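You operate a simulated robot arm through the tools that you are given. There is no shell and no other tool. Be economical: measure what you need, move in short steps, check, and stop when the job is done.

You run a simulated robot arm. Do the job below in one go: nothing can be reset, and whatever is moved stays where it is left.

TASK
Switch the compressor off and change its dirty filter for the clean one.
Fine: dirty filter in the orange tray, hood shut, compressor left off, drip pan stays. Set down upright: dirty round filter. Where these are worked on the way, their far stop is far enough and under half their travel is too little: filter hood.

It is judged by the outcome, as a careful person would: the job done as asked, and still so three seconds after it is handed in. It fails if anything else is knocked over, pushed out of place, dropped, spilled or broken.

THE ROBOT
A 7-joint arm with a two-finger parallel gripper, fixed in place. Base frame: the origin is at the foot of the arm, x ahead of it, y to its left, z up. Readings come in mm, degrees, newtons and seconds.
Its first joint turns from -132.0 to 132.0 degrees. Payload 3.91 kg.
Tool frame: the origin (TCP) lies between the finger pads and is the grasp point; the fingertips stand 30 mm ahead of it; z points along the fingers, y is the line along which they close. The gripper opens to 110 mm. The fingers are 20 mm wide and 10 mm thick; the gripper's body (48 by 112 mm) begins 55 mm behind the TCP.
Orientation is that of the tool frame in the base frame, as [roll, pitch, yaw] about the fixed x, y, z axes, in that order (R = Rz(yaw) Ry(pitch) Rx(roll)). With the fingers straight down and closing along the base's y, the tool's x points along the base's -x, its y along +y and its z along -z.

THE INTERFACE
- The arm moves only by the tool send_rows. Its argument "steps" is a list of rows, each a list of 7 numbers: the turn, a rotation vector about the tool's x, y, z in units of 8 degrees (1.0 is 8 degrees), then the shift along the tool's x, y, z in units of 40 mm (1.0 is 40 mm), then the gripper command, from -1 (shut) to 1 (fully open), values between in proportion. In form: [[rx, ry, rz, dx, dy, dz, claw], ...]. A call has 1 to 8 rows; each row shifts and turns the commanded pose from where the row before left it, along the tool's axes as they then stand. A call with a number of a shift or a turn outside -1 to 1 is refused whole. Each row takes 0.2 s and may step no farther than 50 mm and 8.6 degrees from the row before; otherwise, or with a gripper value out of range, the whole call is refused. A pose out of reach is approached as far as the arm can. The call stops where the force on the tool passes 40 N (or 10 N more than at its start, if that is more) or the arm is blocked; 0.2 s more then pass. The fingers move at their own pace (about 108 mm/s each) and stop on an object; they squeeze with about 35 N. The grip force told is the motor's: it shows also when the fingers shut on nothing. Time passes only in rows, and 0.2 s behind the last, so rows that do not move let the fingers close. The reply holds the time, the measured pose of the TCP, the force on the tool along the base axes, the opening and the grip force, in the units named above and with some noise, with the torque about the TCP (base axes, N m) and any sound that the robot's microphone picked up.
- Cameras (640 x 400 px; columns grow to the right, rows downward): "scene" is fixed at [49, 649.9, 1499.6]; the picture's right is [-0.01, -1.00, 0.00], its down [-0.72, 0.01, -0.70] and it looks along [0.70, -0.01, -0.72] (base axes); focal length 214 px, centre (320, 200). "wrist" rides on the gripper at [72, 17, -103] in the tool frame; the picture's right is [-0.23, 0.97, 0.00], its down [-0.76, -0.18, -0.62] and it looks along [-0.61, -0.14, 0.78] (tool axes); focal length 222 px, centre (320, 200). There is no depth. A picture from a camera that has moved, and an enlarged one, comes with that camera's place and axes in the base frame and with its lens.
- camera(camera): a new picture of that camera. No time passes.
- inspect(camera, box): a new picture of the part [left, top, right, bottom] of that camera's present view, enlarged. No time passes.
- job_done(): hands the job in; it is judged then, once.

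Work in short steps. Places have to be worked out from the pictures, the camera data and where the tool is seen: move nearer, look again, correct. Check each grasp and each placing, and mend what went wrong. You have 120 turns and 84 pictures in all, those below and enlarged ones among them. Open the gripper and draw the arm clear of the work before you hand the job in, unless the task says otherwise; then end with one line.

The tools are called after ">>>" by a JSON object that holds its "method" and its "body". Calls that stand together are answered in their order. send_rows: Moves the arm, as the interface text tells. Its arguments: {"type":"object","properties":{"steps":{"type":"array"}},"required":["steps"]} The other tools are called the same way: camera (camera) takes a picture; inspect (camera, box) takes an enlarged picture of a part of a camera's view; job_done () hands the job in.

At the start:

```text
clock: 0.0
ee_pos: [462.1, 429.5, 1294.7]
tcp_rot: [180.0, 0.1, -179.9]
force: [1.2, 1.2, -0.8]
wrist_torque: [-0.02, 0.0, -0.01]
gripper_width: 109.9
gripper_force: 0.1
```

scene: 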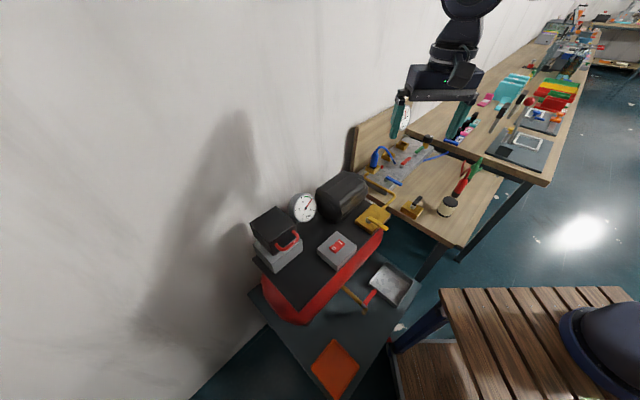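
wrist: 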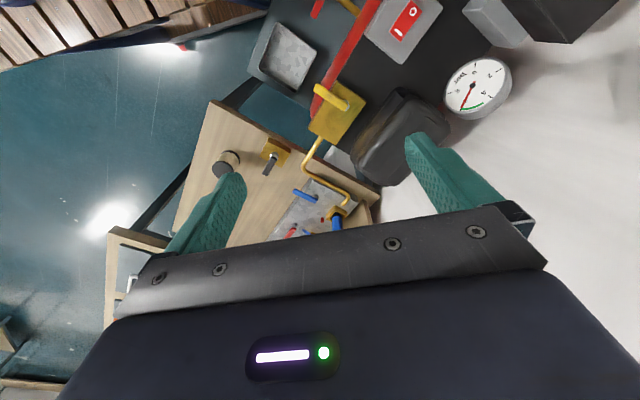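

I start by enlarging the compressor area to identify the switch, hood, filters and tray.

>>> {"method": "inspect", "body": {"camera": "scene", "box": [230, 160, 430, 285]}}

>>> {"method": "inspect", "body": {"camera": "scene", "box": [240, 260, 440, 400]}}

>>> {"method": "inspect", "body": {"camera": "scene", "box": [340, 120, 500, 240]}}

```text
3.20 times, centred on (330, 222) of scene
camera zoom: at [49.0, 649.9, 1499.6], right [-0.01, -1.0, 0.0], down [-0.72, 0.01, -0.7], along [0.7, -0.01, -0.72], focal length 686 px, centre (288, 128)
```

zoom: 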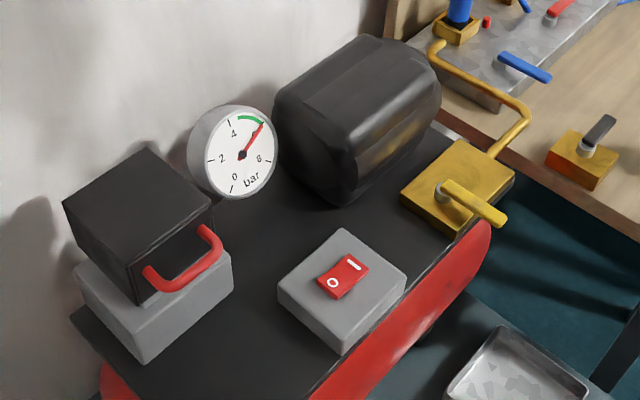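

```text
2.86 times, centred on (340, 330) of scene
camera zoom: at [49.0, 649.9, 1499.6], right [-0.01, -1.0, 0.0], down [-0.72, 0.01, -0.7], along [0.7, -0.01, -0.72], focal length 613 px, centre (263, -171)
```

zoom: 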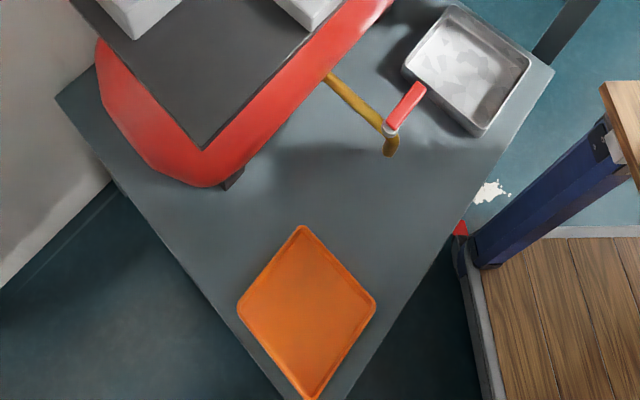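

```text
3.33 times, centred on (420, 180) of scene
camera zoom: at [49.0, 649.9, 1499.6], right [-0.01, -1.0, 0.0], down [-0.72, 0.01, -0.7], along [0.7, -0.01, -0.72], focal length 715 px, centre (-13, 267)
```

zoom: 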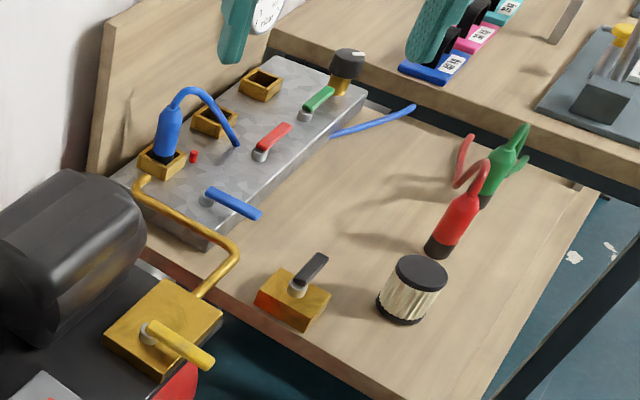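

Triangulating from both pictures: rocker switch ≈(421,590,905), clean filter ≈(632,125,848), hood ≈(463,790,950), orange tray ≈(124,608,~780). I move closer to the compressor, staying well above it, to look.

>>> {"method": "send_rows", "body": {"steps": [[0, 0, 0, 0.26, 0.875, 0.3, 1], [0, 0, 0, 0.26, 0.875, 0.3, 1], [0, 0, 0, 0.26, 0.875, 0.3, 1], [0, 0, 0, 0.26, 0.875, 0.3, 1], [0, 0, 0, 0.26, 0.875, 0.3, 1], [0, 0, 0, 0.26, 0.875, 0.3, 1]]}}

>>> {"method": "camera", "body": {"camera": "wrist"}}

```text
clock: 1.4
ee_pos: [399.3, 642.2, 1220.5]
tcp_rot: [179.9, 0.0, 180.0]
force: [0.9, 0.1, 1.2]
wrist_torque: [0.04, 0.0, 0.02]
gripper_width: 110.2
gripper_force: 0.1
```

```text
78 pictures are left
camera wrist: at [325.1, 657.9, 1323.0], right [0.23, 0.97, 0.0], down [0.76, -0.18, 0.62], along [0.61, -0.14, -0.78], focal length 222 px, centre (320, 200)
```

wrist: 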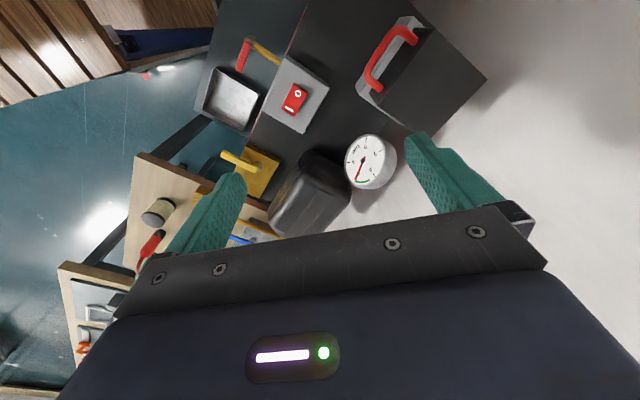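

The compressor, hood and switch are now in the wrist view; I enlarge both.

>>> {"method": "inspect", "body": {"camera": "wrist", "box": [190, 0, 510, 200]}}

>>> {"method": "inspect", "body": {"camera": "scene", "box": [240, 180, 370, 300]}}

```text
2.00 times, centred on (350, 100) of wrist
camera zoom: at [325.1, 657.9, 1323.0], right [0.23, 0.97, 0.0], down [0.76, -0.18, 0.62], along [0.61, -0.14, -0.78], focal length 444 px, centre (260, 400)
```

zoom: 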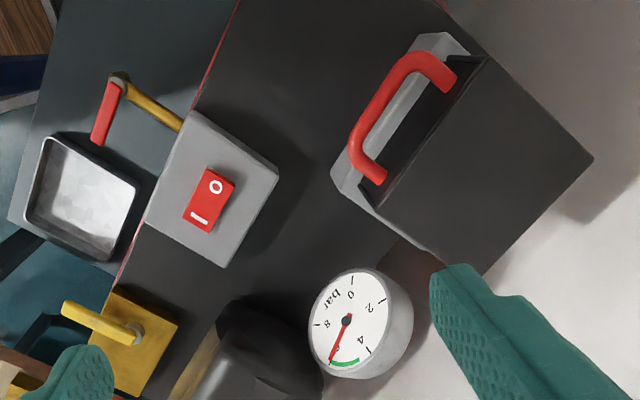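

```text
3.33 times, centred on (305, 240) of scene
camera zoom: at [49.0, 649.9, 1499.6], right [-0.01, -1.0, 0.0], down [-0.72, 0.01, -0.7], along [0.7, -0.01, -0.72], focal length 715 px, centre (370, 67)
```

zoom: 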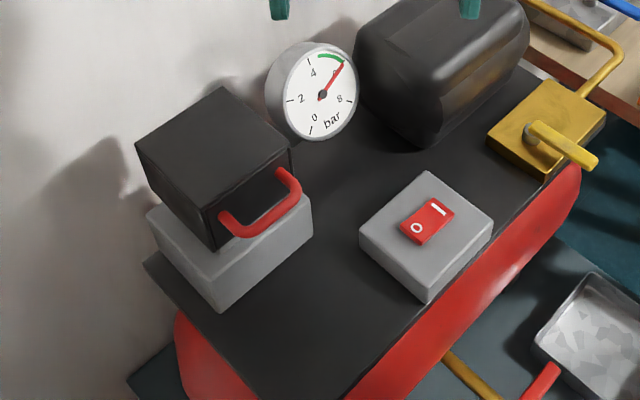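

Refined: rocker O end ≈(414,602,905), I end ≈(436,577); hood's handle bar ≈(377,730,972), its front facing (-0.72,-0.69), hood top ≈1010. I close the fingers and come down above the O end, then look.

>>> {"method": "send_rows", "body": {"steps": [[0, 0, 0, -0.049, -0.155, 0.917, -1], [0, 0, 0, -0.049, -0.155, 0.917, -1], [0, 0, 0, -0.049, -0.155, 0.917, -1], [0, 0, 0, -0.049, -0.155, 0.917, -1], [0, 0, 0, -0.049, -0.155, 0.917, -1], [0, 0, 0, -0.049, -0.155, 0.917, -1]]}}

>>> {"method": "camera", "body": {"camera": "wrist"}}

>>> {"method": "inspect", "body": {"camera": "scene", "box": [280, 200, 400, 275]}}

```text
clock: 2.8
ee_pos: [411.3, 602.1, 1001.0]
tcp_rot: [-179.9, 0.1, 179.9]
force: [1.0, -0.3, 0.5]
wrist_torque: [-0.01, -0.02, 0.01]
gripper_width: 0.3
gripper_force: 34.8
```

```text
75 pictures are left
camera wrist: at [337.4, 618.0, 1104.4], right [0.23, 0.97, 0.0], down [0.76, -0.18, 0.62], along [0.61, -0.14, -0.78], focal length 222 px, centre (320, 200)
```

wrist: 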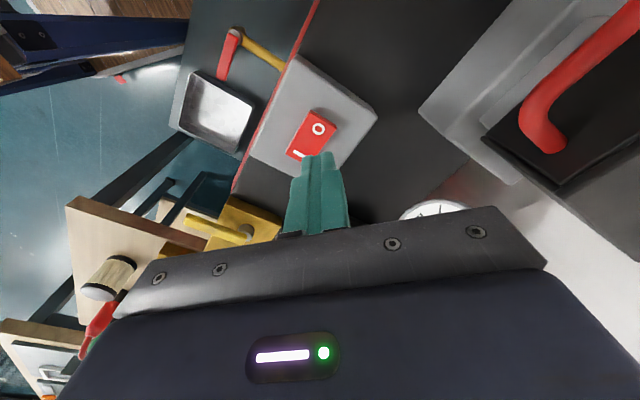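

```text
5.33 times, centred on (340, 238) of scene
camera zoom: at [49.0, 649.9, 1499.6], right [-0.01, -1.0, 0.0], down [-0.72, 0.01, -0.7], along [0.7, -0.01, -0.72], focal length 1144 px, centre (213, 0)
```

zoom: 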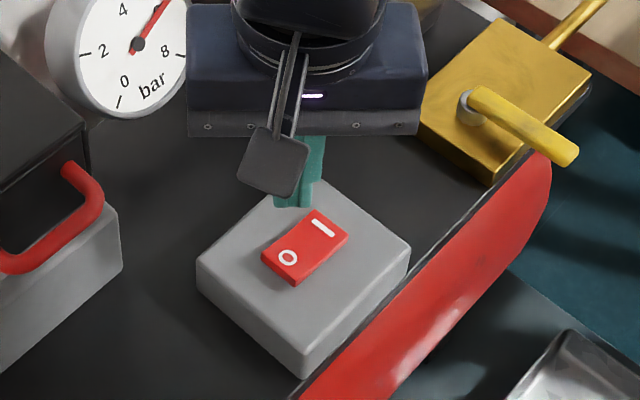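

The O end stands raised (I pressed, i.e. on), with the O mark at about (412,600,905). I shift slightly outward and press down on it gently.

>>> {"method": "send_rows", "body": {"steps": [[0, 0, 0, 0.08, 0.08, 0.9, -1], [0, 0, 0, 0, 0, 0.5, -1], [0, 0, 0, 0, 0, 0.1, -1], [0, 0, 0, 0, 0, 0.1, -1], [0, 0, 0, 0, 0, 0.1, -1], [0, 0, 0, 0, 0, 0.1, -1]]}}

```text
clock: 4.0
ee_pos: [408.5, 605.9, 938.0]
tcp_rot: [179.7, 0.1, 179.9]
force: [-7.3, -12.0, 16.4]
wrist_torque: [-0.55, 0.01, -0.17]
gripper_width: 0.3
gripper_force: 34.5
stopped in row 5: the force on the tool passed its limit at 49 N (the readings are from after the stop); the commanded pose is now the measured one
```

Contact was made at tip height ≈908; no sound was reported. I look whether the rocker flipped.

>>> {"method": "inspect", "body": {"camera": "scene", "box": [280, 200, 400, 275]}}

>>> {"method": "inspect", "body": {"camera": "wrist", "box": [240, 60, 400, 220]}}

```text
5.33 times, centred on (340, 238) of scene
camera zoom: at [49.0, 649.9, 1499.6], right [-0.01, -1.0, 0.0], down [-0.72, 0.01, -0.7], along [0.7, -0.01, -0.72], focal length 1144 px, centre (213, 0)
```

zoom: 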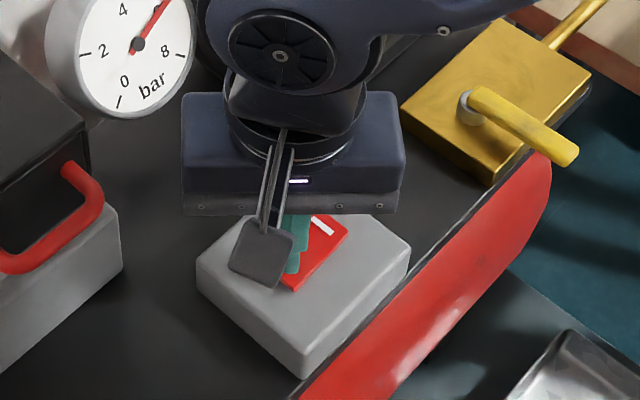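

```text
2.50 times, centred on (320, 140) of wrist
camera zoom: at [334.0, 621.4, 1041.6], right [0.23, 0.97, 0.0], down [0.76, -0.18, 0.62], along [0.61, -0.14, -0.78], focal length 555 px, centre (320, 350)
```

zoom: 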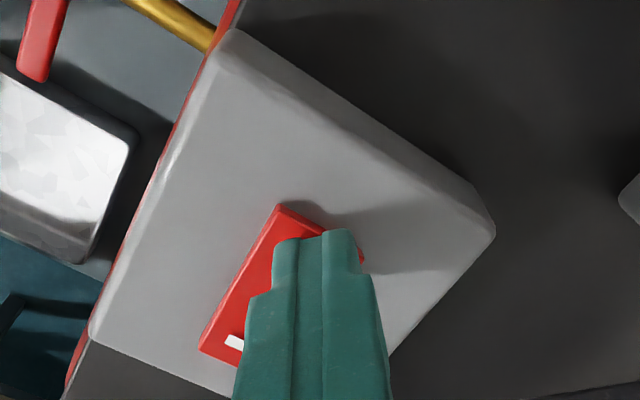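

The fingertips sit on the O end but it may not have tipped; I press a little further in finer steps.

>>> {"method": "send_rows", "body": {"steps": [[0, 0, 0, 0, 0, 0.04, -1], [0, 0, 0, 0, 0, 0.04, -1], [0, 0, 0, 0, 0, 0.04, -1], [0, 0, 0, 0, 0, 0.04, -1], [0, 0, 0, 0, 0, 0.04, -1]]}}

```text
clock: 4.4
ee_pos: [407.3, 606.8, 938.5]
tcp_rot: [179.7, 0.1, 180.0]
force: [-6.3, -12.4, 16.5]
wrist_torque: [-0.57, 0.05, -0.19]
gripper_width: 0.0
gripper_force: 34.5
stopped in row 2: the force on the tool passed its limit at 45 N (the readings are from after the stop); the commanded pose is now the measured one
```

Resisting firmly; I lift off and look at the rocker.

>>> {"method": "send_rows", "body": {"steps": [[0, 0, 0, 0, 0, -0.5, -1], [0, 0, 0, 0.5, 0, -0.9, -1], [0, 0, 0, 0.5, 0, -0.9, -1]]}}

>>> {"method": "inspect", "body": {"camera": "scene", "box": [280, 200, 400, 275]}}

>>> {"method": "inspect", "body": {"camera": "wrist", "box": [240, 80, 400, 240]}}

```text
clock: 5.2
ee_pos: [370.8, 605.9, 1025.5]
tcp_rot: [179.8, 0.2, 179.9]
force: [0.7, 0.1, -0.2]
wrist_torque: [0.02, 0.01, 0.01]
gripper_width: 0.0
gripper_force: 35.0
```

```text
5.33 times, centred on (340, 238) of scene
camera zoom: at [49.0, 649.9, 1499.6], right [-0.01, -1.0, 0.0], down [-0.72, 0.01, -0.7], along [0.7, -0.01, -0.72], focal length 1144 px, centre (213, 0)
```

zoom: 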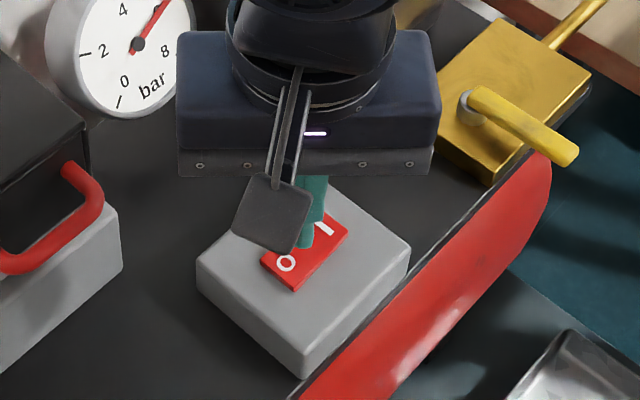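

```text
2.50 times, centred on (320, 160) of wrist
camera zoom: at [296.2, 621.6, 1129.6], right [0.23, 0.97, 0.0], down [0.76, -0.18, 0.62], along [0.61, -0.14, -0.78], focal length 555 px, centre (320, 300)
```

zoom: 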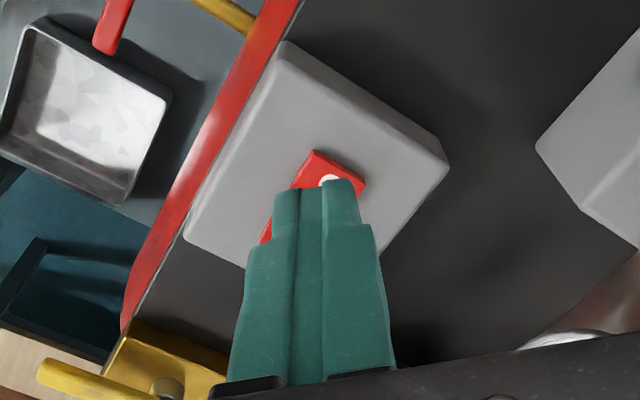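

The O end is now down and the I end raised, so the switch is off. Next I back up and yaw the gripper 46° to line up with the hood.

>>> {"method": "send_rows", "body": {"steps": [[0, 0, 0.958, 0, 0, -0.4, 0], [0, 0, 0.958, 0, 0, -0.4, 0], [0, 0, 0.958, 0, 0, -0.4, 0], [0, 0, 0.958, 0, 0, -0.4, 0], [0, 0, 0.958, 0, 0, -0.4, 0], [0, 0, 0.958, 0, 0, -0.4, 0]]}}

>>> {"method": "camera", "body": {"camera": "wrist"}}

>>> {"method": "inspect", "body": {"camera": "scene", "box": [240, 180, 400, 280]}}

```text
clock: 6.6
ee_pos: [367.5, 606.6, 1125.6]
tcp_rot: [179.8, -0.1, 133.8]
force: [0.0, -0.2, 0.3]
wrist_torque: [0.0, 0.03, 0.0]
gripper_width: 54.9
gripper_force: 0.0
```

```text
69 pictures are left
camera wrist: at [328.2, 667.9, 1228.8], right [0.86, 0.51, 0.0], down [0.4, -0.67, 0.62], along [0.32, -0.53, -0.78], focal length 222 px, centre (320, 200)
```

wrist: 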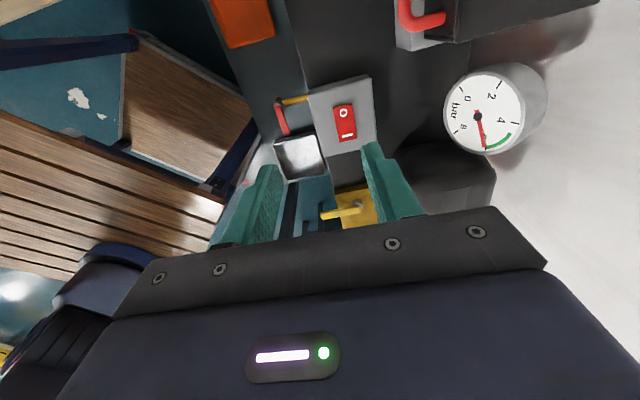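

```text
4.00 times, centred on (320, 230) of scene
camera zoom: at [49.0, 649.9, 1499.6], right [-0.01, -1.0, 0.0], down [-0.72, 0.01, -0.7], along [0.7, -0.01, -0.72], focal length 858 px, centre (320, 80)
```

zoom: 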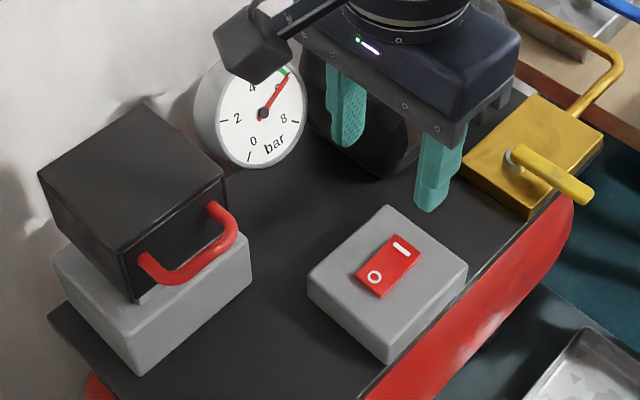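

The tool is now aligned with the compressor's axes and the switch clearly reads off. I move back in front of the hood and tilt the tool toward horizontal, facing the handle.

>>> {"method": "send_rows", "body": {"steps": [[0, 0, 0, 1, -0.34, 0, 0], [0, 0, 0, 1, -0.34, 0, 0], [-0.95, 0, 0, 0, 0, 0, 0], [-0.95, 0, 0, 0, 0, 0, 0], [-0.95, 0, 0, 0, 0, 0, 0], [-0.95, 0, 0, 0, 0, 0, 0], [-0.95, 0, 0, 0, 0, 0, 0], [-0.95, 0, 0, 0, 0, 0, 0]]}}

>>> {"method": "camera", "body": {"camera": "scene"}}

>>> {"method": "camera", "body": {"camera": "wrist"}}

```text
clock: 8.4
ee_pos: [288.4, 646.0, 1125.6]
tcp_rot: [134.0, -0.1, 134.2]
force: [-9.8, 1.2, 1.5]
wrist_torque: [-0.1, -0.57, -0.41]
gripper_width: 55.0
gripper_force: 0.1
```

```text
67 pictures are left
```

scene: 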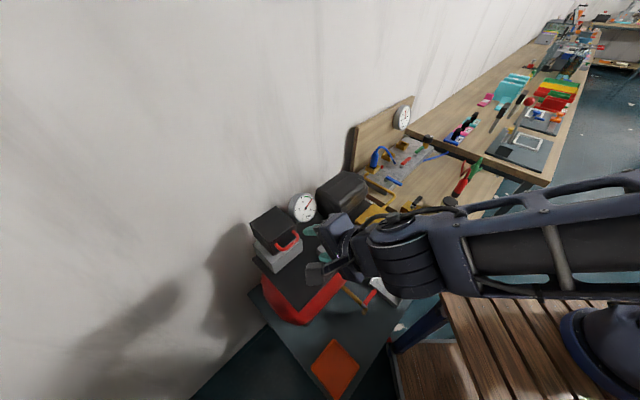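

```text
66 pictures are left
camera wrist: at [191.3, 652.0, 1210.0], right [0.64, 0.31, 0.7], down [0.12, -0.94, 0.3], along [0.76, -0.11, -0.65], focal length 222 px, centre (320, 200)
```

wrist: 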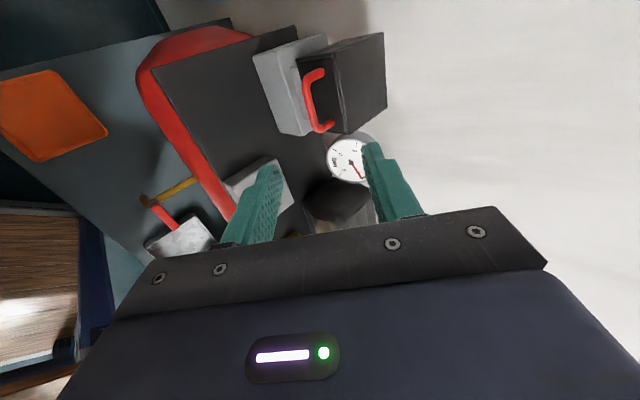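

Handle bar is around (376,729,980). I tilt a further ~30° so the fingers can straddle the bar nearly horizontally, lowering a bit too.

>>> {"method": "send_rows", "body": {"steps": [[-0.95, 0, 0, 0, 0, 0, 0], [-0.95, 0, 0, 0, 0, 0, 0], [-0.95, 0, 0, 0, 0, 0, 0], [-0.95, 0, 0, 0, 0, 0, 0], [0, 0, 0, 0, 0, 0, 0]]}}

>>> {"method": "camera", "body": {"camera": "wrist"}}

```text
clock: 9.6
ee_pos: [398.8, 755.6, 1142.8]
tcp_rot: [103.7, -0.1, 134.1]
force: [0.4, -0.5, 0.1]
wrist_torque: [0.02, 0.01, 0.0]
gripper_width: 55.0
gripper_force: 0.1
out of reach, approached as far as the arm can: row 1, 2, 3, 4
```

```text
65 pictures are left
camera wrist: at [277.1, 740.2, 1183.4], right [0.33, 0.0, 0.95], down [0.06, -1.0, -0.03], along [0.94, 0.07, -0.32], focal length 222 px, centre (320, 200)
```

wrist: 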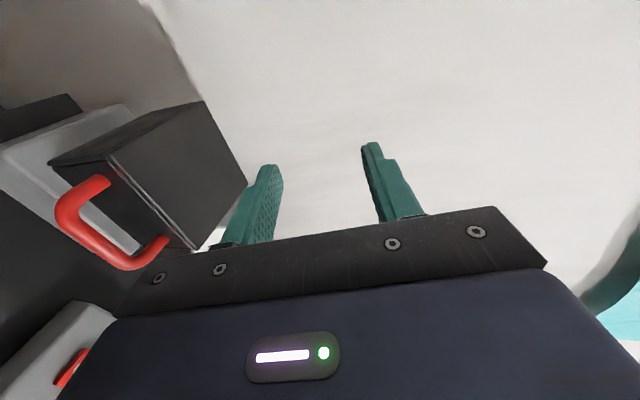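

Full horizontal is out of reach there, so I use a mostly downward grip instead: bring the tilt back to ~23° from vertical and pinch the bar with the fingertips. I rotate back here, clear above the hood.

>>> {"method": "send_rows", "body": {"steps": [[0.95, 0, 0, 0, 0, 0, -0.2], [0.95, 0, 0, 0, 0, 0, -0.2], [0.95, 0, 0, 0, 0, 0, -0.2], [0.95, 0, 0, 0, 0, 0, -0.2], [0.95, 0, 0, 0, 0, 0, -0.2], [0.95, 0, 0, 0, 0, 0, -0.2], [0.95, 0, 0, 0, 0, 0, -0.2], [0, 0, 0, 0, 0, 0, -0.2]]}}

>>> {"method": "camera", "body": {"camera": "wrist"}}

>>> {"method": "inspect", "body": {"camera": "scene", "box": [220, 150, 380, 290]}}

```text
clock: 11.4
ee_pos: [397.7, 754.8, 1142.3]
tcp_rot: [157.0, -0.1, 134.0]
force: [0.5, 0.5, -0.5]
wrist_torque: [-0.04, -0.01, -0.01]
gripper_width: 44.0
gripper_force: 0.1
```

```text
64 pictures are left
camera wrist: at [328.5, 789.1, 1243.9], right [0.8, 0.46, 0.38], down [0.24, -0.83, 0.5], along [0.55, -0.31, -0.78], focal length 222 px, centre (320, 200)
```

wrist: 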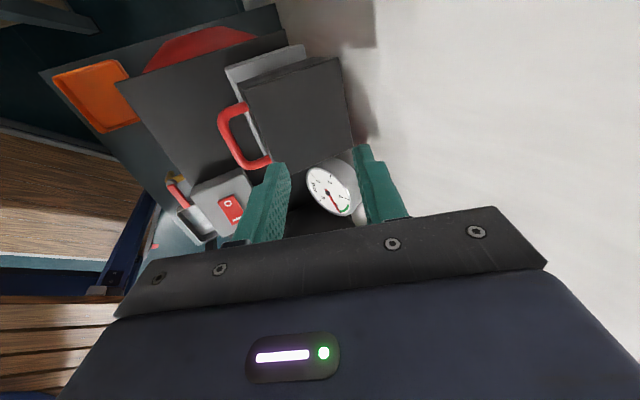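

```text
2.86 times, centred on (300, 220) of scene
camera zoom: at [49.0, 649.9, 1499.6], right [-0.01, -1.0, 0.0], down [-0.72, 0.01, -0.7], along [0.7, -0.01, -0.72], focal length 613 px, centre (377, 143)
```

zoom: 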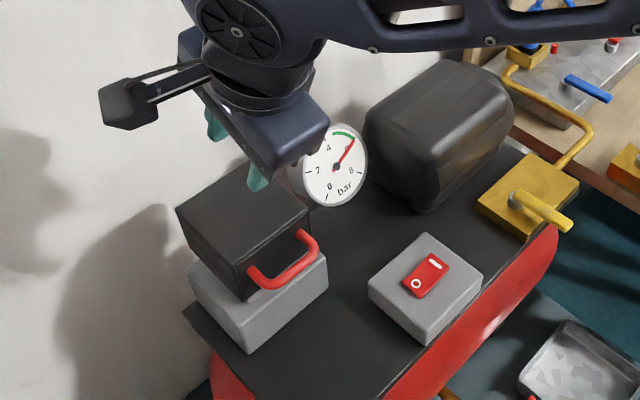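

The bar looks to be near (370,725,985). I move the gripper out in front of the hood and to ~60 mm short of the bar along the tool axis.

>>> {"method": "send_rows", "body": {"steps": [[0, 0, 0, 0, -0.83, 0, -0.2], [0, 0, 0, 0, -0.83, 0, -0.2], [0, 0, 0, 0, -0.83, 0, -0.2], [0, 0, 0, 0, 0, 0.58, -0.2], [0, 0, 0, 0, 0, 0.58, -0.2], [0, 0, 0, 0, 0, 0.5, -0.2], [0, 0, 0, 0, 0, 0, -0.2]]}}

>>> {"method": "camera", "body": {"camera": "wrist"}}

>>> {"method": "inspect", "body": {"camera": "scene", "box": [240, 180, 360, 280]}}

```text
clock: 13.0
ee_pos: [349.0, 711.3, 1040.1]
tcp_rot: [156.9, -0.1, 134.0]
force: [0.8, 0.5, 0.2]
wrist_torque: [-0.03, -0.01, 0.01]
gripper_width: 44.1
gripper_force: 0.0
```

```text
62 pictures are left
camera wrist: at [280.1, 744.6, 1143.1], right [0.8, 0.46, 0.38], down [0.24, -0.83, 0.5], along [0.55, -0.31, -0.78], focal length 222 px, centre (320, 200)
```

wrist: 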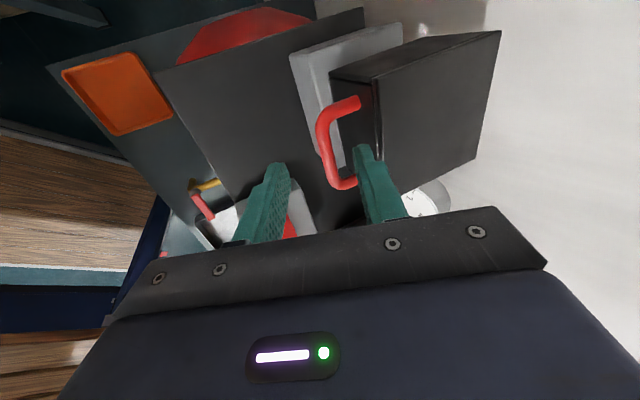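

```text
4.00 times, centred on (300, 230) of scene
camera zoom: at [49.0, 649.9, 1499.6], right [-0.01, -1.0, 0.0], down [-0.72, 0.01, -0.7], along [0.7, -0.01, -0.72], focal length 858 px, centre (400, 80)
```

zoom: 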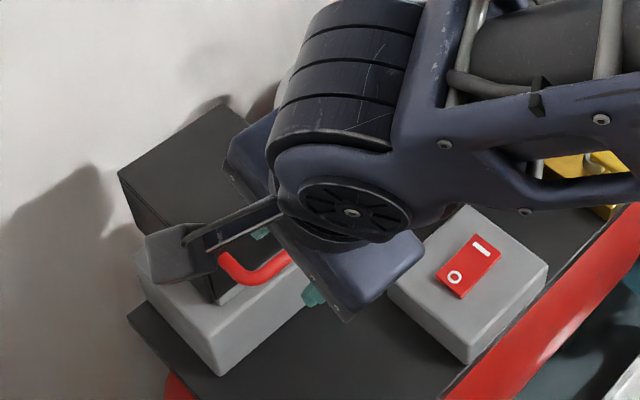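

The bar lies on the tool axis about 70 mm ahead (y offset ≈1 mm). I narrow the opening to ~32 mm and advance about 52 mm so the fingertips straddle it.

>>> {"method": "send_rows", "body": {"steps": [[0, 0, 0, 0, -0.03, 0, -0.43], [0, 0, 0, 0, 0, 0.4, -0.43], [0, 0, 0, 0, 0, 0.4, -0.43], [0, 0, 0, 0, 0, 0.3, -0.43], [0, 0, 0, 0, 0, 0.2, -0.43]]}}

>>> {"method": "camera", "body": {"camera": "wrist"}}

```text
clock: 14.2
ee_pos: [362.3, 725.2, 995.6]
tcp_rot: [156.9, -0.1, 134.1]
force: [-9.0, -7.3, 11.8]
wrist_torque: [0.16, -0.11, 0.07]
gripper_width: 27.9
gripper_force: 0.1
```

```text
60 pictures are left
camera wrist: at [292.9, 758.2, 1095.9], right [0.8, 0.46, 0.38], down [0.24, -0.83, 0.5], along [0.55, -0.31, -0.78], focal length 222 px, centre (320, 200)
```

wrist: 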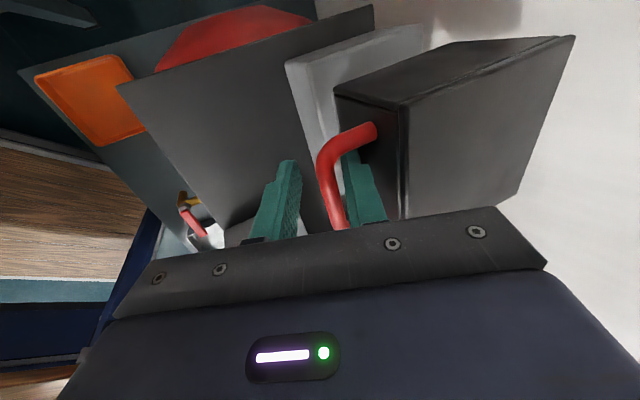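

Light contact; the inner finger seems to be behind the bar. I zoom in to verify.

>>> {"method": "inspect", "body": {"camera": "wrist", "box": [240, 100, 440, 250]}}

>>> {"method": "inspect", "body": {"camera": "scene", "box": [255, 210, 335, 270]}}

```text
2.67 times, centred on (340, 175) of wrist
camera zoom: at [292.9, 758.2, 1095.9], right [0.8, 0.46, 0.38], down [0.24, -0.83, 0.5], along [0.55, -0.31, -0.78], focal length 592 px, centre (267, 267)
```

zoom: 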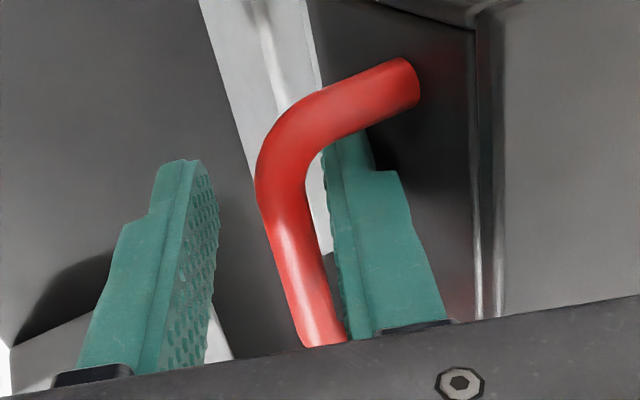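

```text
6.67 times, centred on (295, 240) of scene
camera zoom: at [49.0, 649.9, 1499.6], right [-0.01, -1.0, 0.0], down [-0.72, 0.01, -0.7], along [0.7, -0.01, -0.72], focal length 1430 px, centre (487, -67)
```

zoom: 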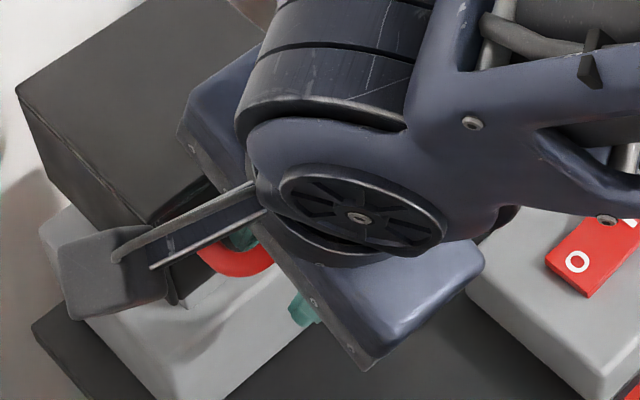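

The inner finger is inside the U, behind the bar. I ease back 10 mm to relieve contact and close on the bar.

>>> {"method": "send_rows", "body": {"steps": [[0, 0, 0, 0, 0, -0.25, -0.43], [0, 0, 0, 0, 0, 0, -1], [0, 0, 0, 0, 0, 0, -1], [0, 0, 0, 0, 0, 0, -1]]}}

>>> {"method": "camera", "body": {"camera": "wrist"}}

```text
clock: 14.9
ee_pos: [365.3, 724.9, 1005.5]
tcp_rot: [156.3, -0.1, 134.0]
force: [7.6, 16.3, -5.7]
wrist_torque: [-0.08, -0.27, 0.89]
gripper_width: 9.8
gripper_force: 44.8
stopped in row 3: the force on the tool passed its limit at 51 N (the readings are from after the stop); the commanded pose is now the measured one
```

```text
57 pictures are left
camera wrist: at [295.8, 757.6, 1106.9], right [0.8, 0.46, 0.39], down [0.23, -0.84, 0.5], along [0.55, -0.31, -0.78], focal length 222 px, centre (320, 200)
```

wrist: 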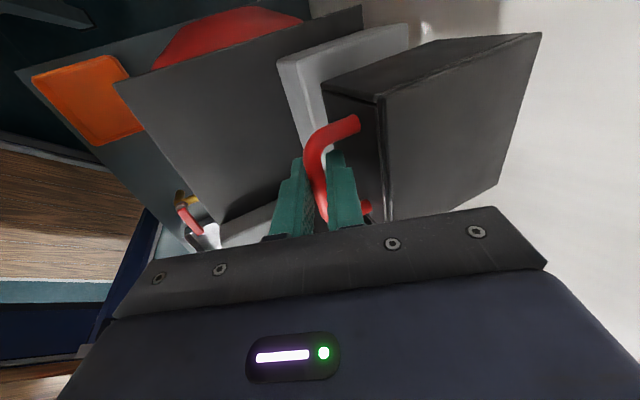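

The bar is gripped (opening 9.8 mm). I start lifting along an arc about a rear hinge, in small steps, watching the force.

>>> {"method": "send_rows", "body": {"steps": [[0, 0, 0, 0, 0.25, -0.2, -1], [0, 0, 0, 0, 0.25, -0.2, -1], [0, 0, 0, 0, 0.27, -0.16, -1]]}}

>>> {"method": "inspect", "body": {"camera": "scene", "box": [230, 180, 370, 280]}}

```text
clock: 15.7
ee_pos: [377.1, 736.4, 1039.2]
tcp_rot: [156.4, -0.3, 134.0]
force: [-19.4, -16.1, 17.0]
wrist_torque: [0.05, 0.3, 1.12]
gripper_width: 10.1
gripper_force: 44.9
```

```text
4.00 times, centred on (300, 230) of scene
camera zoom: at [49.0, 649.9, 1499.6], right [-0.01, -1.0, 0.0], down [-0.72, 0.01, -0.7], along [0.7, -0.01, -0.72], focal length 858 px, centre (400, 80)
```

zoom: 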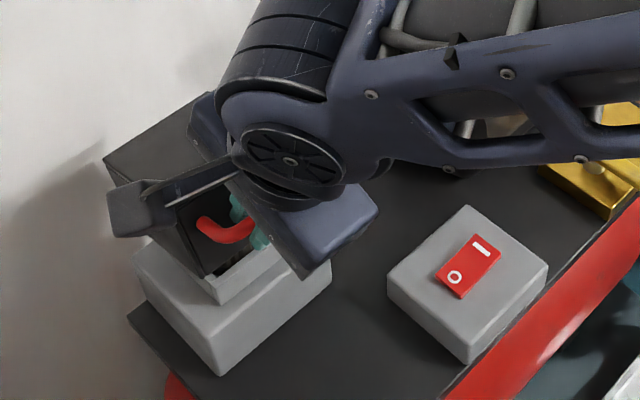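

The hood swings up as expected, with the arc somewhat steeper than assumed. I continue, adding a gentle counter-rotation of the tool.

>>> {"method": "send_rows", "body": {"steps": [[0.5, 0, 0, 0, 0.45, -0.36, -1], [0.5, 0, 0, 0, 0.51, -0.32, -1], [0.5, 0, 0, 0, 0.55, -0.29, -1]]}}

>>> {"method": "inspect", "body": {"camera": "scene", "box": [230, 160, 370, 280]}}

```text
clock: 16.5
ee_pos: [414.4, 765.7, 1091.9]
tcp_rot: [168.7, 0.1, 133.9]
force: [5.1, 20.2, -33.8]
wrist_torque: [0.02, -0.19, 0.88]
gripper_width: 10.0
gripper_force: 44.9
```

```text
3.33 times, centred on (300, 220) of scene
camera zoom: at [49.0, 649.9, 1499.6], right [-0.01, -1.0, 0.0], down [-0.72, 0.01, -0.7], along [0.7, -0.01, -0.72], focal length 715 px, centre (387, 133)
```

zoom: 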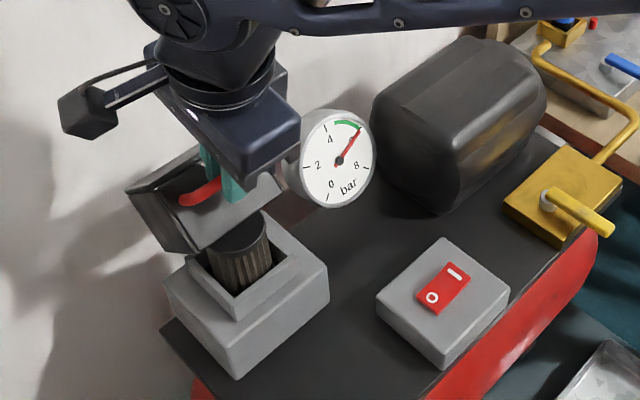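

The hood is ~45° open and the dirty filter is visible in the housing. I continue along the arc, flatter now.

>>> {"method": "send_rows", "body": {"steps": [[0.6, 0, 0, 0, 0.57, -0.07, -1], [0.6, 0, 0, 0, 0.6, -0.1, -1], [0.6, 0, 0, 0, 0.6, -0.06, -1]]}}

>>> {"method": "inspect", "body": {"camera": "scene", "box": [230, 140, 370, 280]}}

```text
clock: 17.3
ee_pos: [462.6, 813.9, 1110.6]
tcp_rot: [-176.9, 0.0, 133.8]
force: [6.5, -6.0, -25.3]
wrist_torque: [0.0, 0.1, 0.97]
gripper_width: 9.6
gripper_force: 45.4
```

```text
2.86 times, centred on (300, 210) of scene
camera zoom: at [49.0, 649.9, 1499.6], right [-0.01, -1.0, 0.0], down [-0.72, 0.01, -0.7], along [0.7, -0.01, -0.72], focal length 613 px, centre (377, 171)
```

zoom: 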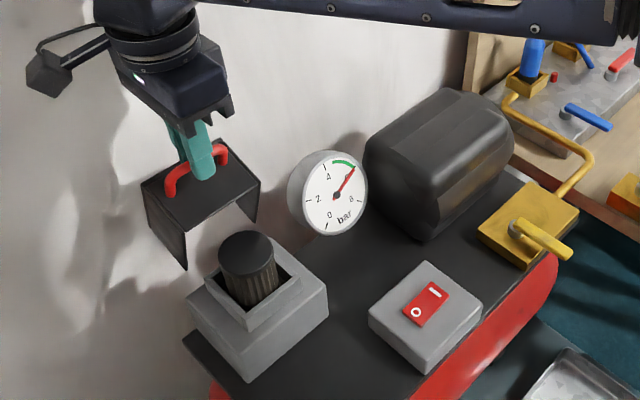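

About 75–80° open. I continue in small steps to its stop.

>>> {"method": "send_rows", "body": {"steps": [[0.4, 0, 0, 0, 0.3, 0.05, -1], [0.4, 0, 0, 0, 0.3, 0.05, -1], [0.4, 0, 0, 0, 0.3, 0.08, -1], [0.4, 0, 0, 0, 0.3, 0.1, -1]]}}

>>> {"method": "inspect", "body": {"camera": "scene", "box": [230, 140, 370, 280]}}

```text
clock: 18.3
ee_pos: [466.9, 818.8, 1113.8]
tcp_rot: [-165.7, -0.8, 134.2]
force: [2.1, -3.1, -39.0]
wrist_torque: [0.27, 0.01, 0.68]
gripper_width: 9.5
gripper_force: 44.9
out of reach, approached as far as the arm can: row 3, 4
```

```text
2.86 times, centred on (300, 210) of scene
camera zoom: at [49.0, 649.9, 1499.6], right [-0.01, -1.0, 0.0], down [-0.72, 0.01, -0.7], along [0.7, -0.01, -0.72], focal length 613 px, centre (377, 171)
```

zoom: 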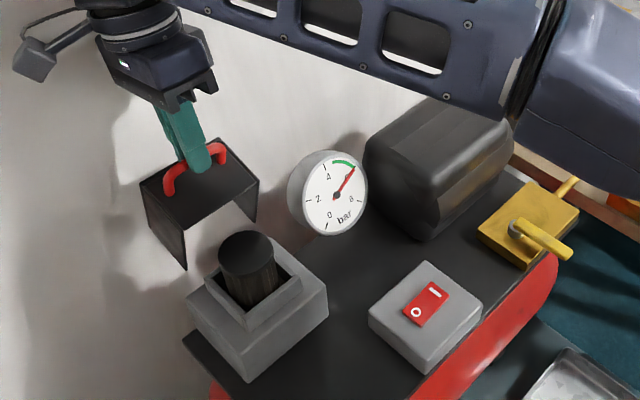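

I hit the arm's reach limit because of the back-tilt. I rotate the tool forward again (bar turns in the grip) to regain reach and lower slightly to ease the load.

>>> {"method": "send_rows", "body": {"steps": [[-0.8, 0, 0, 0, 0, 0, -1], [-0.8, 0, 0, 0, 0, 0, -1], [-0.8, 0, 0, 0, 0, 0, -1]]}}

```text
clock: 19.1
ee_pos: [477.6, 822.1, 1094.0]
tcp_rot: [176.3, -0.2, 133.8]
force: [7.7, -2.5, 15.8]
wrist_torque: [0.0, -0.18, 0.77]
gripper_width: 9.4
gripper_force: 44.7
```

Load is relieved. I keep pushing toward the wall side in small steps with forward tilt.

>>> {"method": "send_rows", "body": {"steps": [[-0.5, 0, 0, 0, 0.3, 0.05, -1], [-0.5, 0, 0, 0, 0.3, 0.08, -1], [-0.5, 0, 0, 0, 0.3, 0.12, -1]]}}

>>> {"method": "inspect", "body": {"camera": "scene", "box": [230, 140, 370, 280]}}

```text
clock: 20.0
ee_pos: [501.8, 848.2, 1086.8]
tcp_rot: [164.9, 0.0, 133.9]
force: [-5.4, -10.2, 3.1]
wrist_torque: [0.02, 0.03, 0.62]
gripper_width: 9.6
gripper_force: 45.2
stopped in row 3: the force on the tool passed its limit at 43 N (the readings are from after the stop); the commanded pose is now the measured one
```

```text
2.86 times, centred on (300, 210) of scene
camera zoom: at [49.0, 649.9, 1499.6], right [-0.01, -1.0, 0.0], down [-0.72, 0.01, -0.7], along [0.7, -0.01, -0.72], focal length 613 px, centre (377, 171)
```

zoom: 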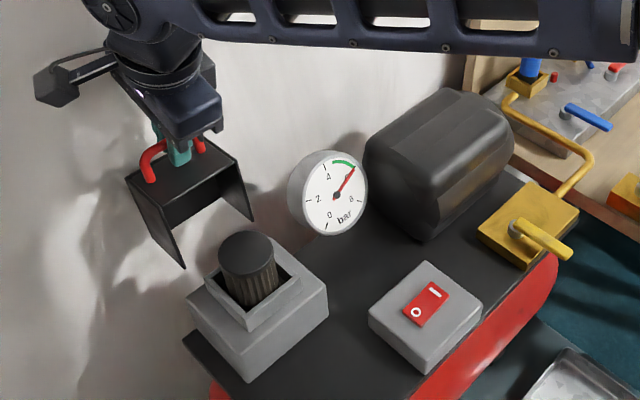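

The hood is past upright and appears to be at its stop. I open a little and withdraw straight back.

>>> {"method": "send_rows", "body": {"steps": [[0, 0, 0, 0, 0, 0, -0.5], [0, 0, 0, 0, 0, 0, -0.5], [0, 0, 0, 0, 0, -0.5, -0.5], [0, 0, 0, 0, 0, -0.8, -0.5], [0, 0, 0, 0, -0.5, -0.8, 0]]}}

>>> {"method": "inspect", "body": {"camera": "scene", "box": [230, 140, 370, 280]}}

>>> {"method": "camera", "body": {"camera": "wrist"}}

```text
clock: 21.2
ee_pos: [473.9, 821.0, 1158.0]
tcp_rot: [165.0, -0.1, 133.9]
force: [0.4, -0.7, -1.6]
wrist_torque: [-0.01, 0.03, 0.01]
gripper_width: 55.2
gripper_force: 0.1
```

```text
2.86 times, centred on (300, 210) of scene
camera zoom: at [49.0, 649.9, 1499.6], right [-0.01, -1.0, 0.0], down [-0.72, 0.01, -0.7], along [0.7, -0.01, -0.72], focal length 613 px, centre (377, 171)
```

zoom: 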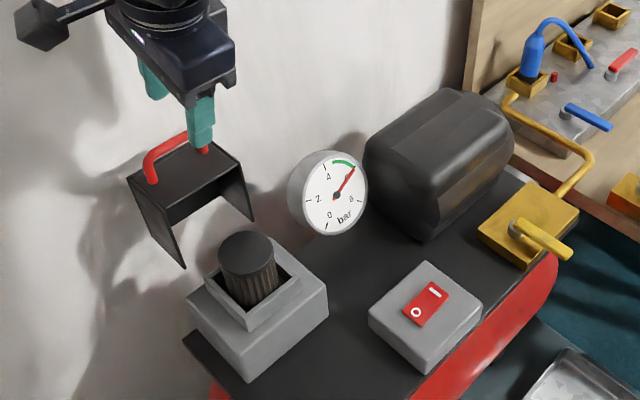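

```text
50 pictures are left
camera wrist: at [414.2, 863.7, 1263.5], right [0.84, 0.49, 0.25], down [0.29, -0.78, 0.56], along [0.47, -0.39, -0.79], focal length 222 px, centre (320, 200)
```

wrist: 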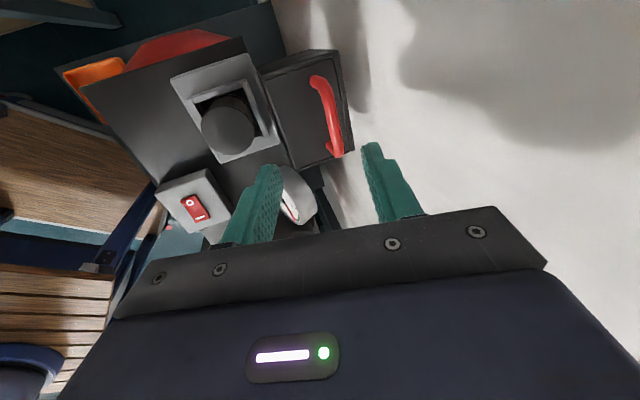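

The hood stays open by itself. The dirty filter's cap is around (420,776,~990); I move above it, level the tool and begin turning so the fingers close along the compressor's length.

>>> {"method": "send_rows", "body": {"steps": [[0, 0, 0, 0, -0.845, -0.225, 0.45], [0, 0, 0, 0, -0.845, -0.225, 0.45], [0.94, 0, 0, 0, 0, 0, 0.45], [0.94, 0, 0, 0, 0, 0, 0.45], [0, 0, -0.94, 0, 0, 0, 0.45], [0, 0, -0.94, 0, 0, 0, 0.45], [0, 0, -0.94, 0, 0, 0, 0.45], [0, 0, -0.94, 0, 0, 0, 0.45]]}}

>>> {"method": "send_rows", "body": {"steps": [[0, 0, -0.94, 0, 0, 0, 0.45], [0, 0, -0.94, 0, 0, 0, 0.45], [0, 0, -0.94, 0, 0, 0, 0.45], [0, 0, -0.94, 0, 0, 0, 0.45], [0, 0, -0.94, 0, 0, 0, 0.45], [0, 0, -0.94, 0, 0, 0, 0.45], [0, 0, -0.94, 0, 0, 0, 0.45], [0, 0, -0.94, 0, 0, 0, 0.45]]}}

>>> {"method": "camera", "body": {"camera": "wrist"}}

```text
clock: 23.0
ee_pos: [422.8, 771.2, 1161.1]
tcp_rot: [179.9, 0.0, 164.1]
force: [0.2, 0.5, 0.1]
wrist_torque: [-0.02, -0.01, 0.0]
gripper_width: 79.9
gripper_force: 0.0
```

```text
clock: 24.8
ee_pos: [421.1, 770.9, 1161.5]
tcp_rot: [180.0, 0.1, -135.6]
force: [1.1, 0.1, -0.3]
wrist_torque: [0.01, 0.0, 0.01]
gripper_width: 79.7
gripper_force: 0.1
```

```text
49 pictures are left
camera wrist: at [356.5, 730.9, 1264.4], right [-0.52, 0.86, 0.0], down [0.67, 0.4, 0.62], along [0.53, 0.32, -0.78], focal length 222 px, centre (320, 200)
```

wrist: 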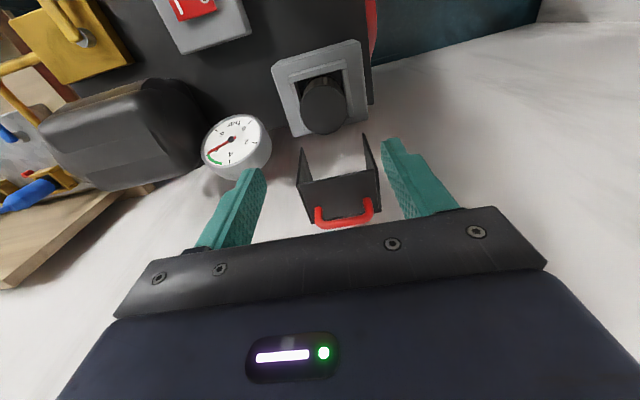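

Refined from this view: cap top centre ≈(415,773,1005). I correct laterally and descend to ~40 mm above grasp height, then check.

>>> {"method": "send_rows", "body": {"steps": [[0, 0, 0, 0.07, 0.14, 0.8, 0.45], [0, 0, 0, 0, 0, 0.8, 0.45], [0, 0, 0, 0, 0, 0.8, 0.45], [0, 0, 0, 0, 0, 0.5, 0.45], [0, 0, 0, 0, 0, 0, 0.45]]}}

>>> {"method": "camera", "body": {"camera": "wrist"}}

>>> {"method": "inspect", "body": {"camera": "scene", "box": [240, 180, 340, 280]}}

```text
clock: 26.0
ee_pos: [415.9, 773.0, 1046.0]
tcp_rot: [179.9, 0.1, -135.8]
force: [-0.3, -0.4, 0.8]
wrist_torque: [-0.03, -0.02, -0.01]
gripper_width: 79.9
gripper_force: 0.1
```

```text
48 pictures are left
camera wrist: at [351.1, 734.0, 1149.4], right [-0.52, 0.86, 0.0], down [0.67, 0.4, 0.62], along [0.53, 0.32, -0.78], focal length 222 px, centre (320, 200)
```

wrist: 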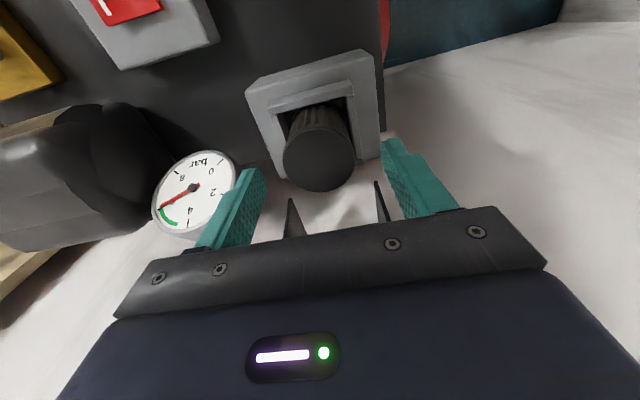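

```text
4.00 times, centred on (290, 230) of scene
camera zoom: at [49.0, 649.9, 1499.6], right [-0.01, -1.0, 0.0], down [-0.72, 0.01, -0.7], along [0.7, -0.01, -0.72], focal length 858 px, centre (440, 80)
```

zoom: 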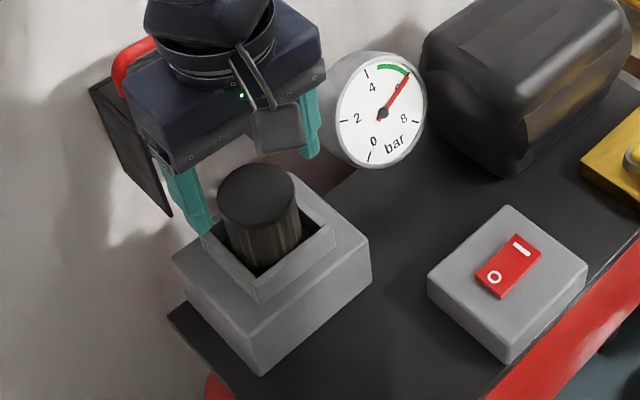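

Fingers straddle the filter well centred (≈3 mm correction). I descend to grasp the upper part.

>>> {"method": "send_rows", "body": {"steps": [[0, 0, 0, -0.06, 0, 0.5, 0.35], [0, 0, 0, 0, 0, 0.5, 0.35], [0, 0, 0, 0, 0, 0.3, 0.35], [0, 0, 0, 0, 0, 0, 0.35]]}}

>>> {"method": "inspect", "body": {"camera": "scene", "box": [240, 180, 340, 280]}}

>>> {"method": "camera", "body": {"camera": "wrist"}}

```text
clock: 27.0
ee_pos: [416.9, 774.8, 993.9]
tcp_rot: [179.9, 0.1, -135.9]
force: [0.2, 0.8, 0.3]
wrist_torque: [0.02, 0.01, -0.02]
gripper_width: 74.4
gripper_force: 0.1
```

```text
4.00 times, centred on (290, 230) of scene
camera zoom: at [49.0, 649.9, 1499.6], right [-0.01, -1.0, 0.0], down [-0.72, 0.01, -0.7], along [0.7, -0.01, -0.72], focal length 858 px, centre (440, 80)
```

zoom: 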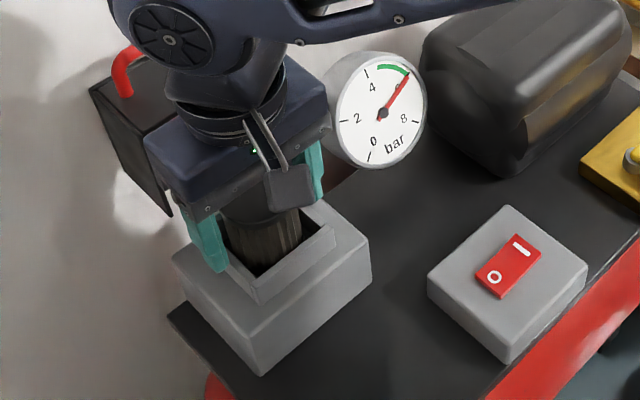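

```text
45 pictures are left
camera wrist: at [352.5, 735.0, 1097.1], right [-0.52, 0.86, 0.0], down [0.67, 0.4, 0.62], along [0.53, 0.32, -0.78], focal length 222 px, centre (320, 200)
```

wrist: 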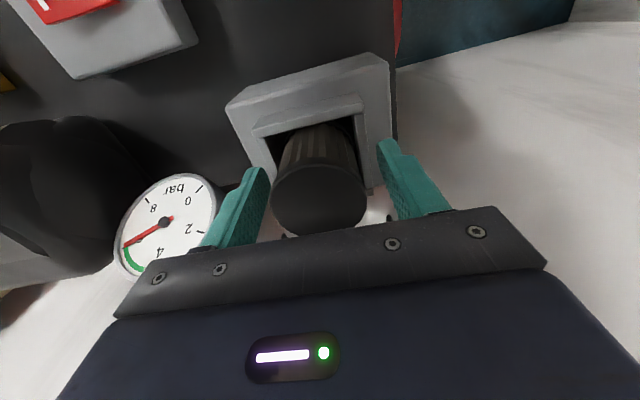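

The fingers cover the upper ~30 mm of the filter with no contact. I close on it.

>>> {"method": "send_rows", "body": {"steps": [[0, 0, 0, 0, 0, 0.1, 0.2], [0, 0, 0, 0, 0, 0, -0.2], [0, 0, 0, 0, 0, 0, -0.3], [0, 0, 0, 0, 0, 0, -0.4]]}}

```text
clock: 28.0
ee_pos: [417.8, 774.0, 989.7]
tcp_rot: [179.9, 0.1, -135.9]
force: [2.0, -1.5, 1.2]
wrist_torque: [-0.11, -0.1, -0.01]
gripper_width: 54.7
gripper_force: 35.5
```

Gripped at 54.7 mm with little side force. I lift straight up.

>>> {"method": "send_rows", "body": {"steps": [[0, 0, 0, 0, 0, -0.3, -0.4], [0, 0, 0, 0, 0, -0.5, -0.4], [0, 0, 0, 0, 0, -0.7, -0.4], [0, 0, 0, 0, 0, -0.9, -0.4], [0, 0, 0, 0, 0, -0.9, -0.4]]}}

>>> {"method": "camera", "body": {"camera": "scene"}}

>>> {"method": "camera", "body": {"camera": "wrist"}}

```text
clock: 29.2
ee_pos: [416.9, 774.2, 1120.3]
tcp_rot: [179.9, 0.1, -135.7]
force: [0.2, -0.2, -1.2]
wrist_torque: [-0.05, 0.02, 0.01]
gripper_width: 54.8
gripper_force: 34.9
```

```text
44 pictures are left
```

scene: 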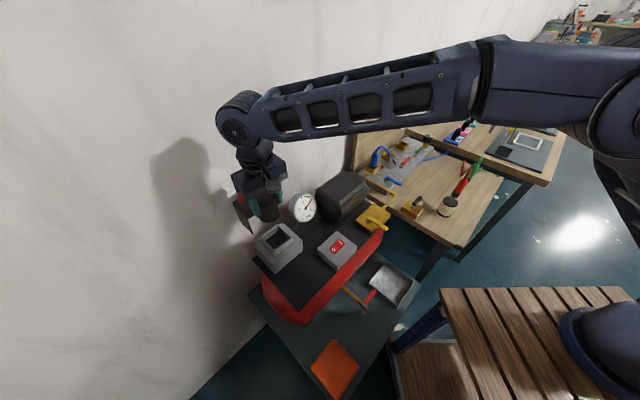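

```text
43 pictures are left
camera wrist: at [351.6, 735.1, 1223.9], right [-0.52, 0.86, 0.0], down [0.67, 0.4, 0.62], along [0.53, 0.32, -0.78], focal length 222 px, centre (320, 200)
```

wrist: 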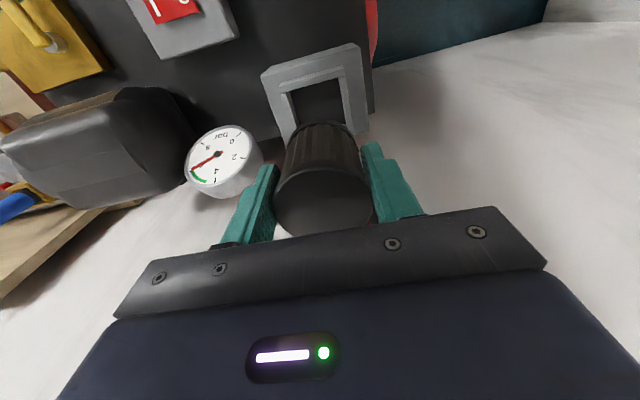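

The dirty filter is out and clear (length roughly 80–90 mm). I carry it toward the orange tray at this height.

>>> {"method": "send_rows", "body": {"steps": [[0, 0, 0, 0.5, 0.1, -0.3, -0.4], [0, 0, 0, 0.9, 0.27, 0, -0.4], [0, 0, 0, 1, 0.27, 0, -0.4], [0, 0, 0, 1, 0.27, 0, -0.4], [0, 0, 0, 1, 0.27, 0, -0.4], [0, 0, 0, 1, 0.27, 0, -0.4], [0, 0, 0, 1, 0.27, 0, -0.4], [0, 0, 0, 0.7, 0.27, 0, -0.4]]}}

>>> {"method": "camera", "body": {"camera": "wrist"}}

>>> {"method": "camera", "body": {"camera": "scene"}}

```text
clock: 31.0
ee_pos: [160.3, 632.8, 1131.8]
tcp_rot: [179.9, 0.1, -135.9]
force: [-0.2, 0.0, -1.0]
wrist_torque: [-0.01, 0.06, 0.04]
gripper_width: 54.7
gripper_force: 34.9
```

```text
42 pictures are left
camera wrist: at [94.6, 593.4, 1234.1], right [-0.52, 0.86, 0.0], down [0.67, 0.4, 0.62], along [0.53, 0.32, -0.78], focal length 222 px, centre (320, 200)
```

wrist: 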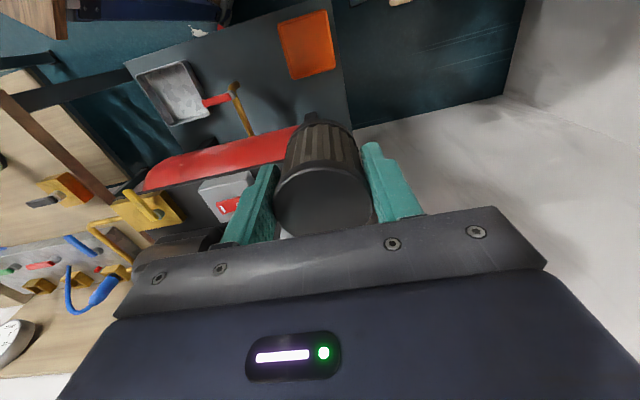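

```text
41 pictures are left
```

scene: 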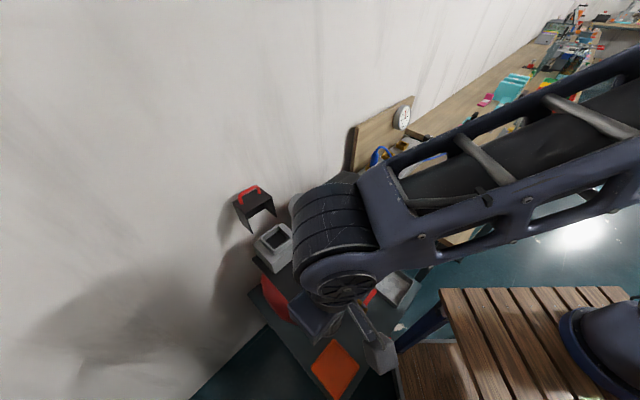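

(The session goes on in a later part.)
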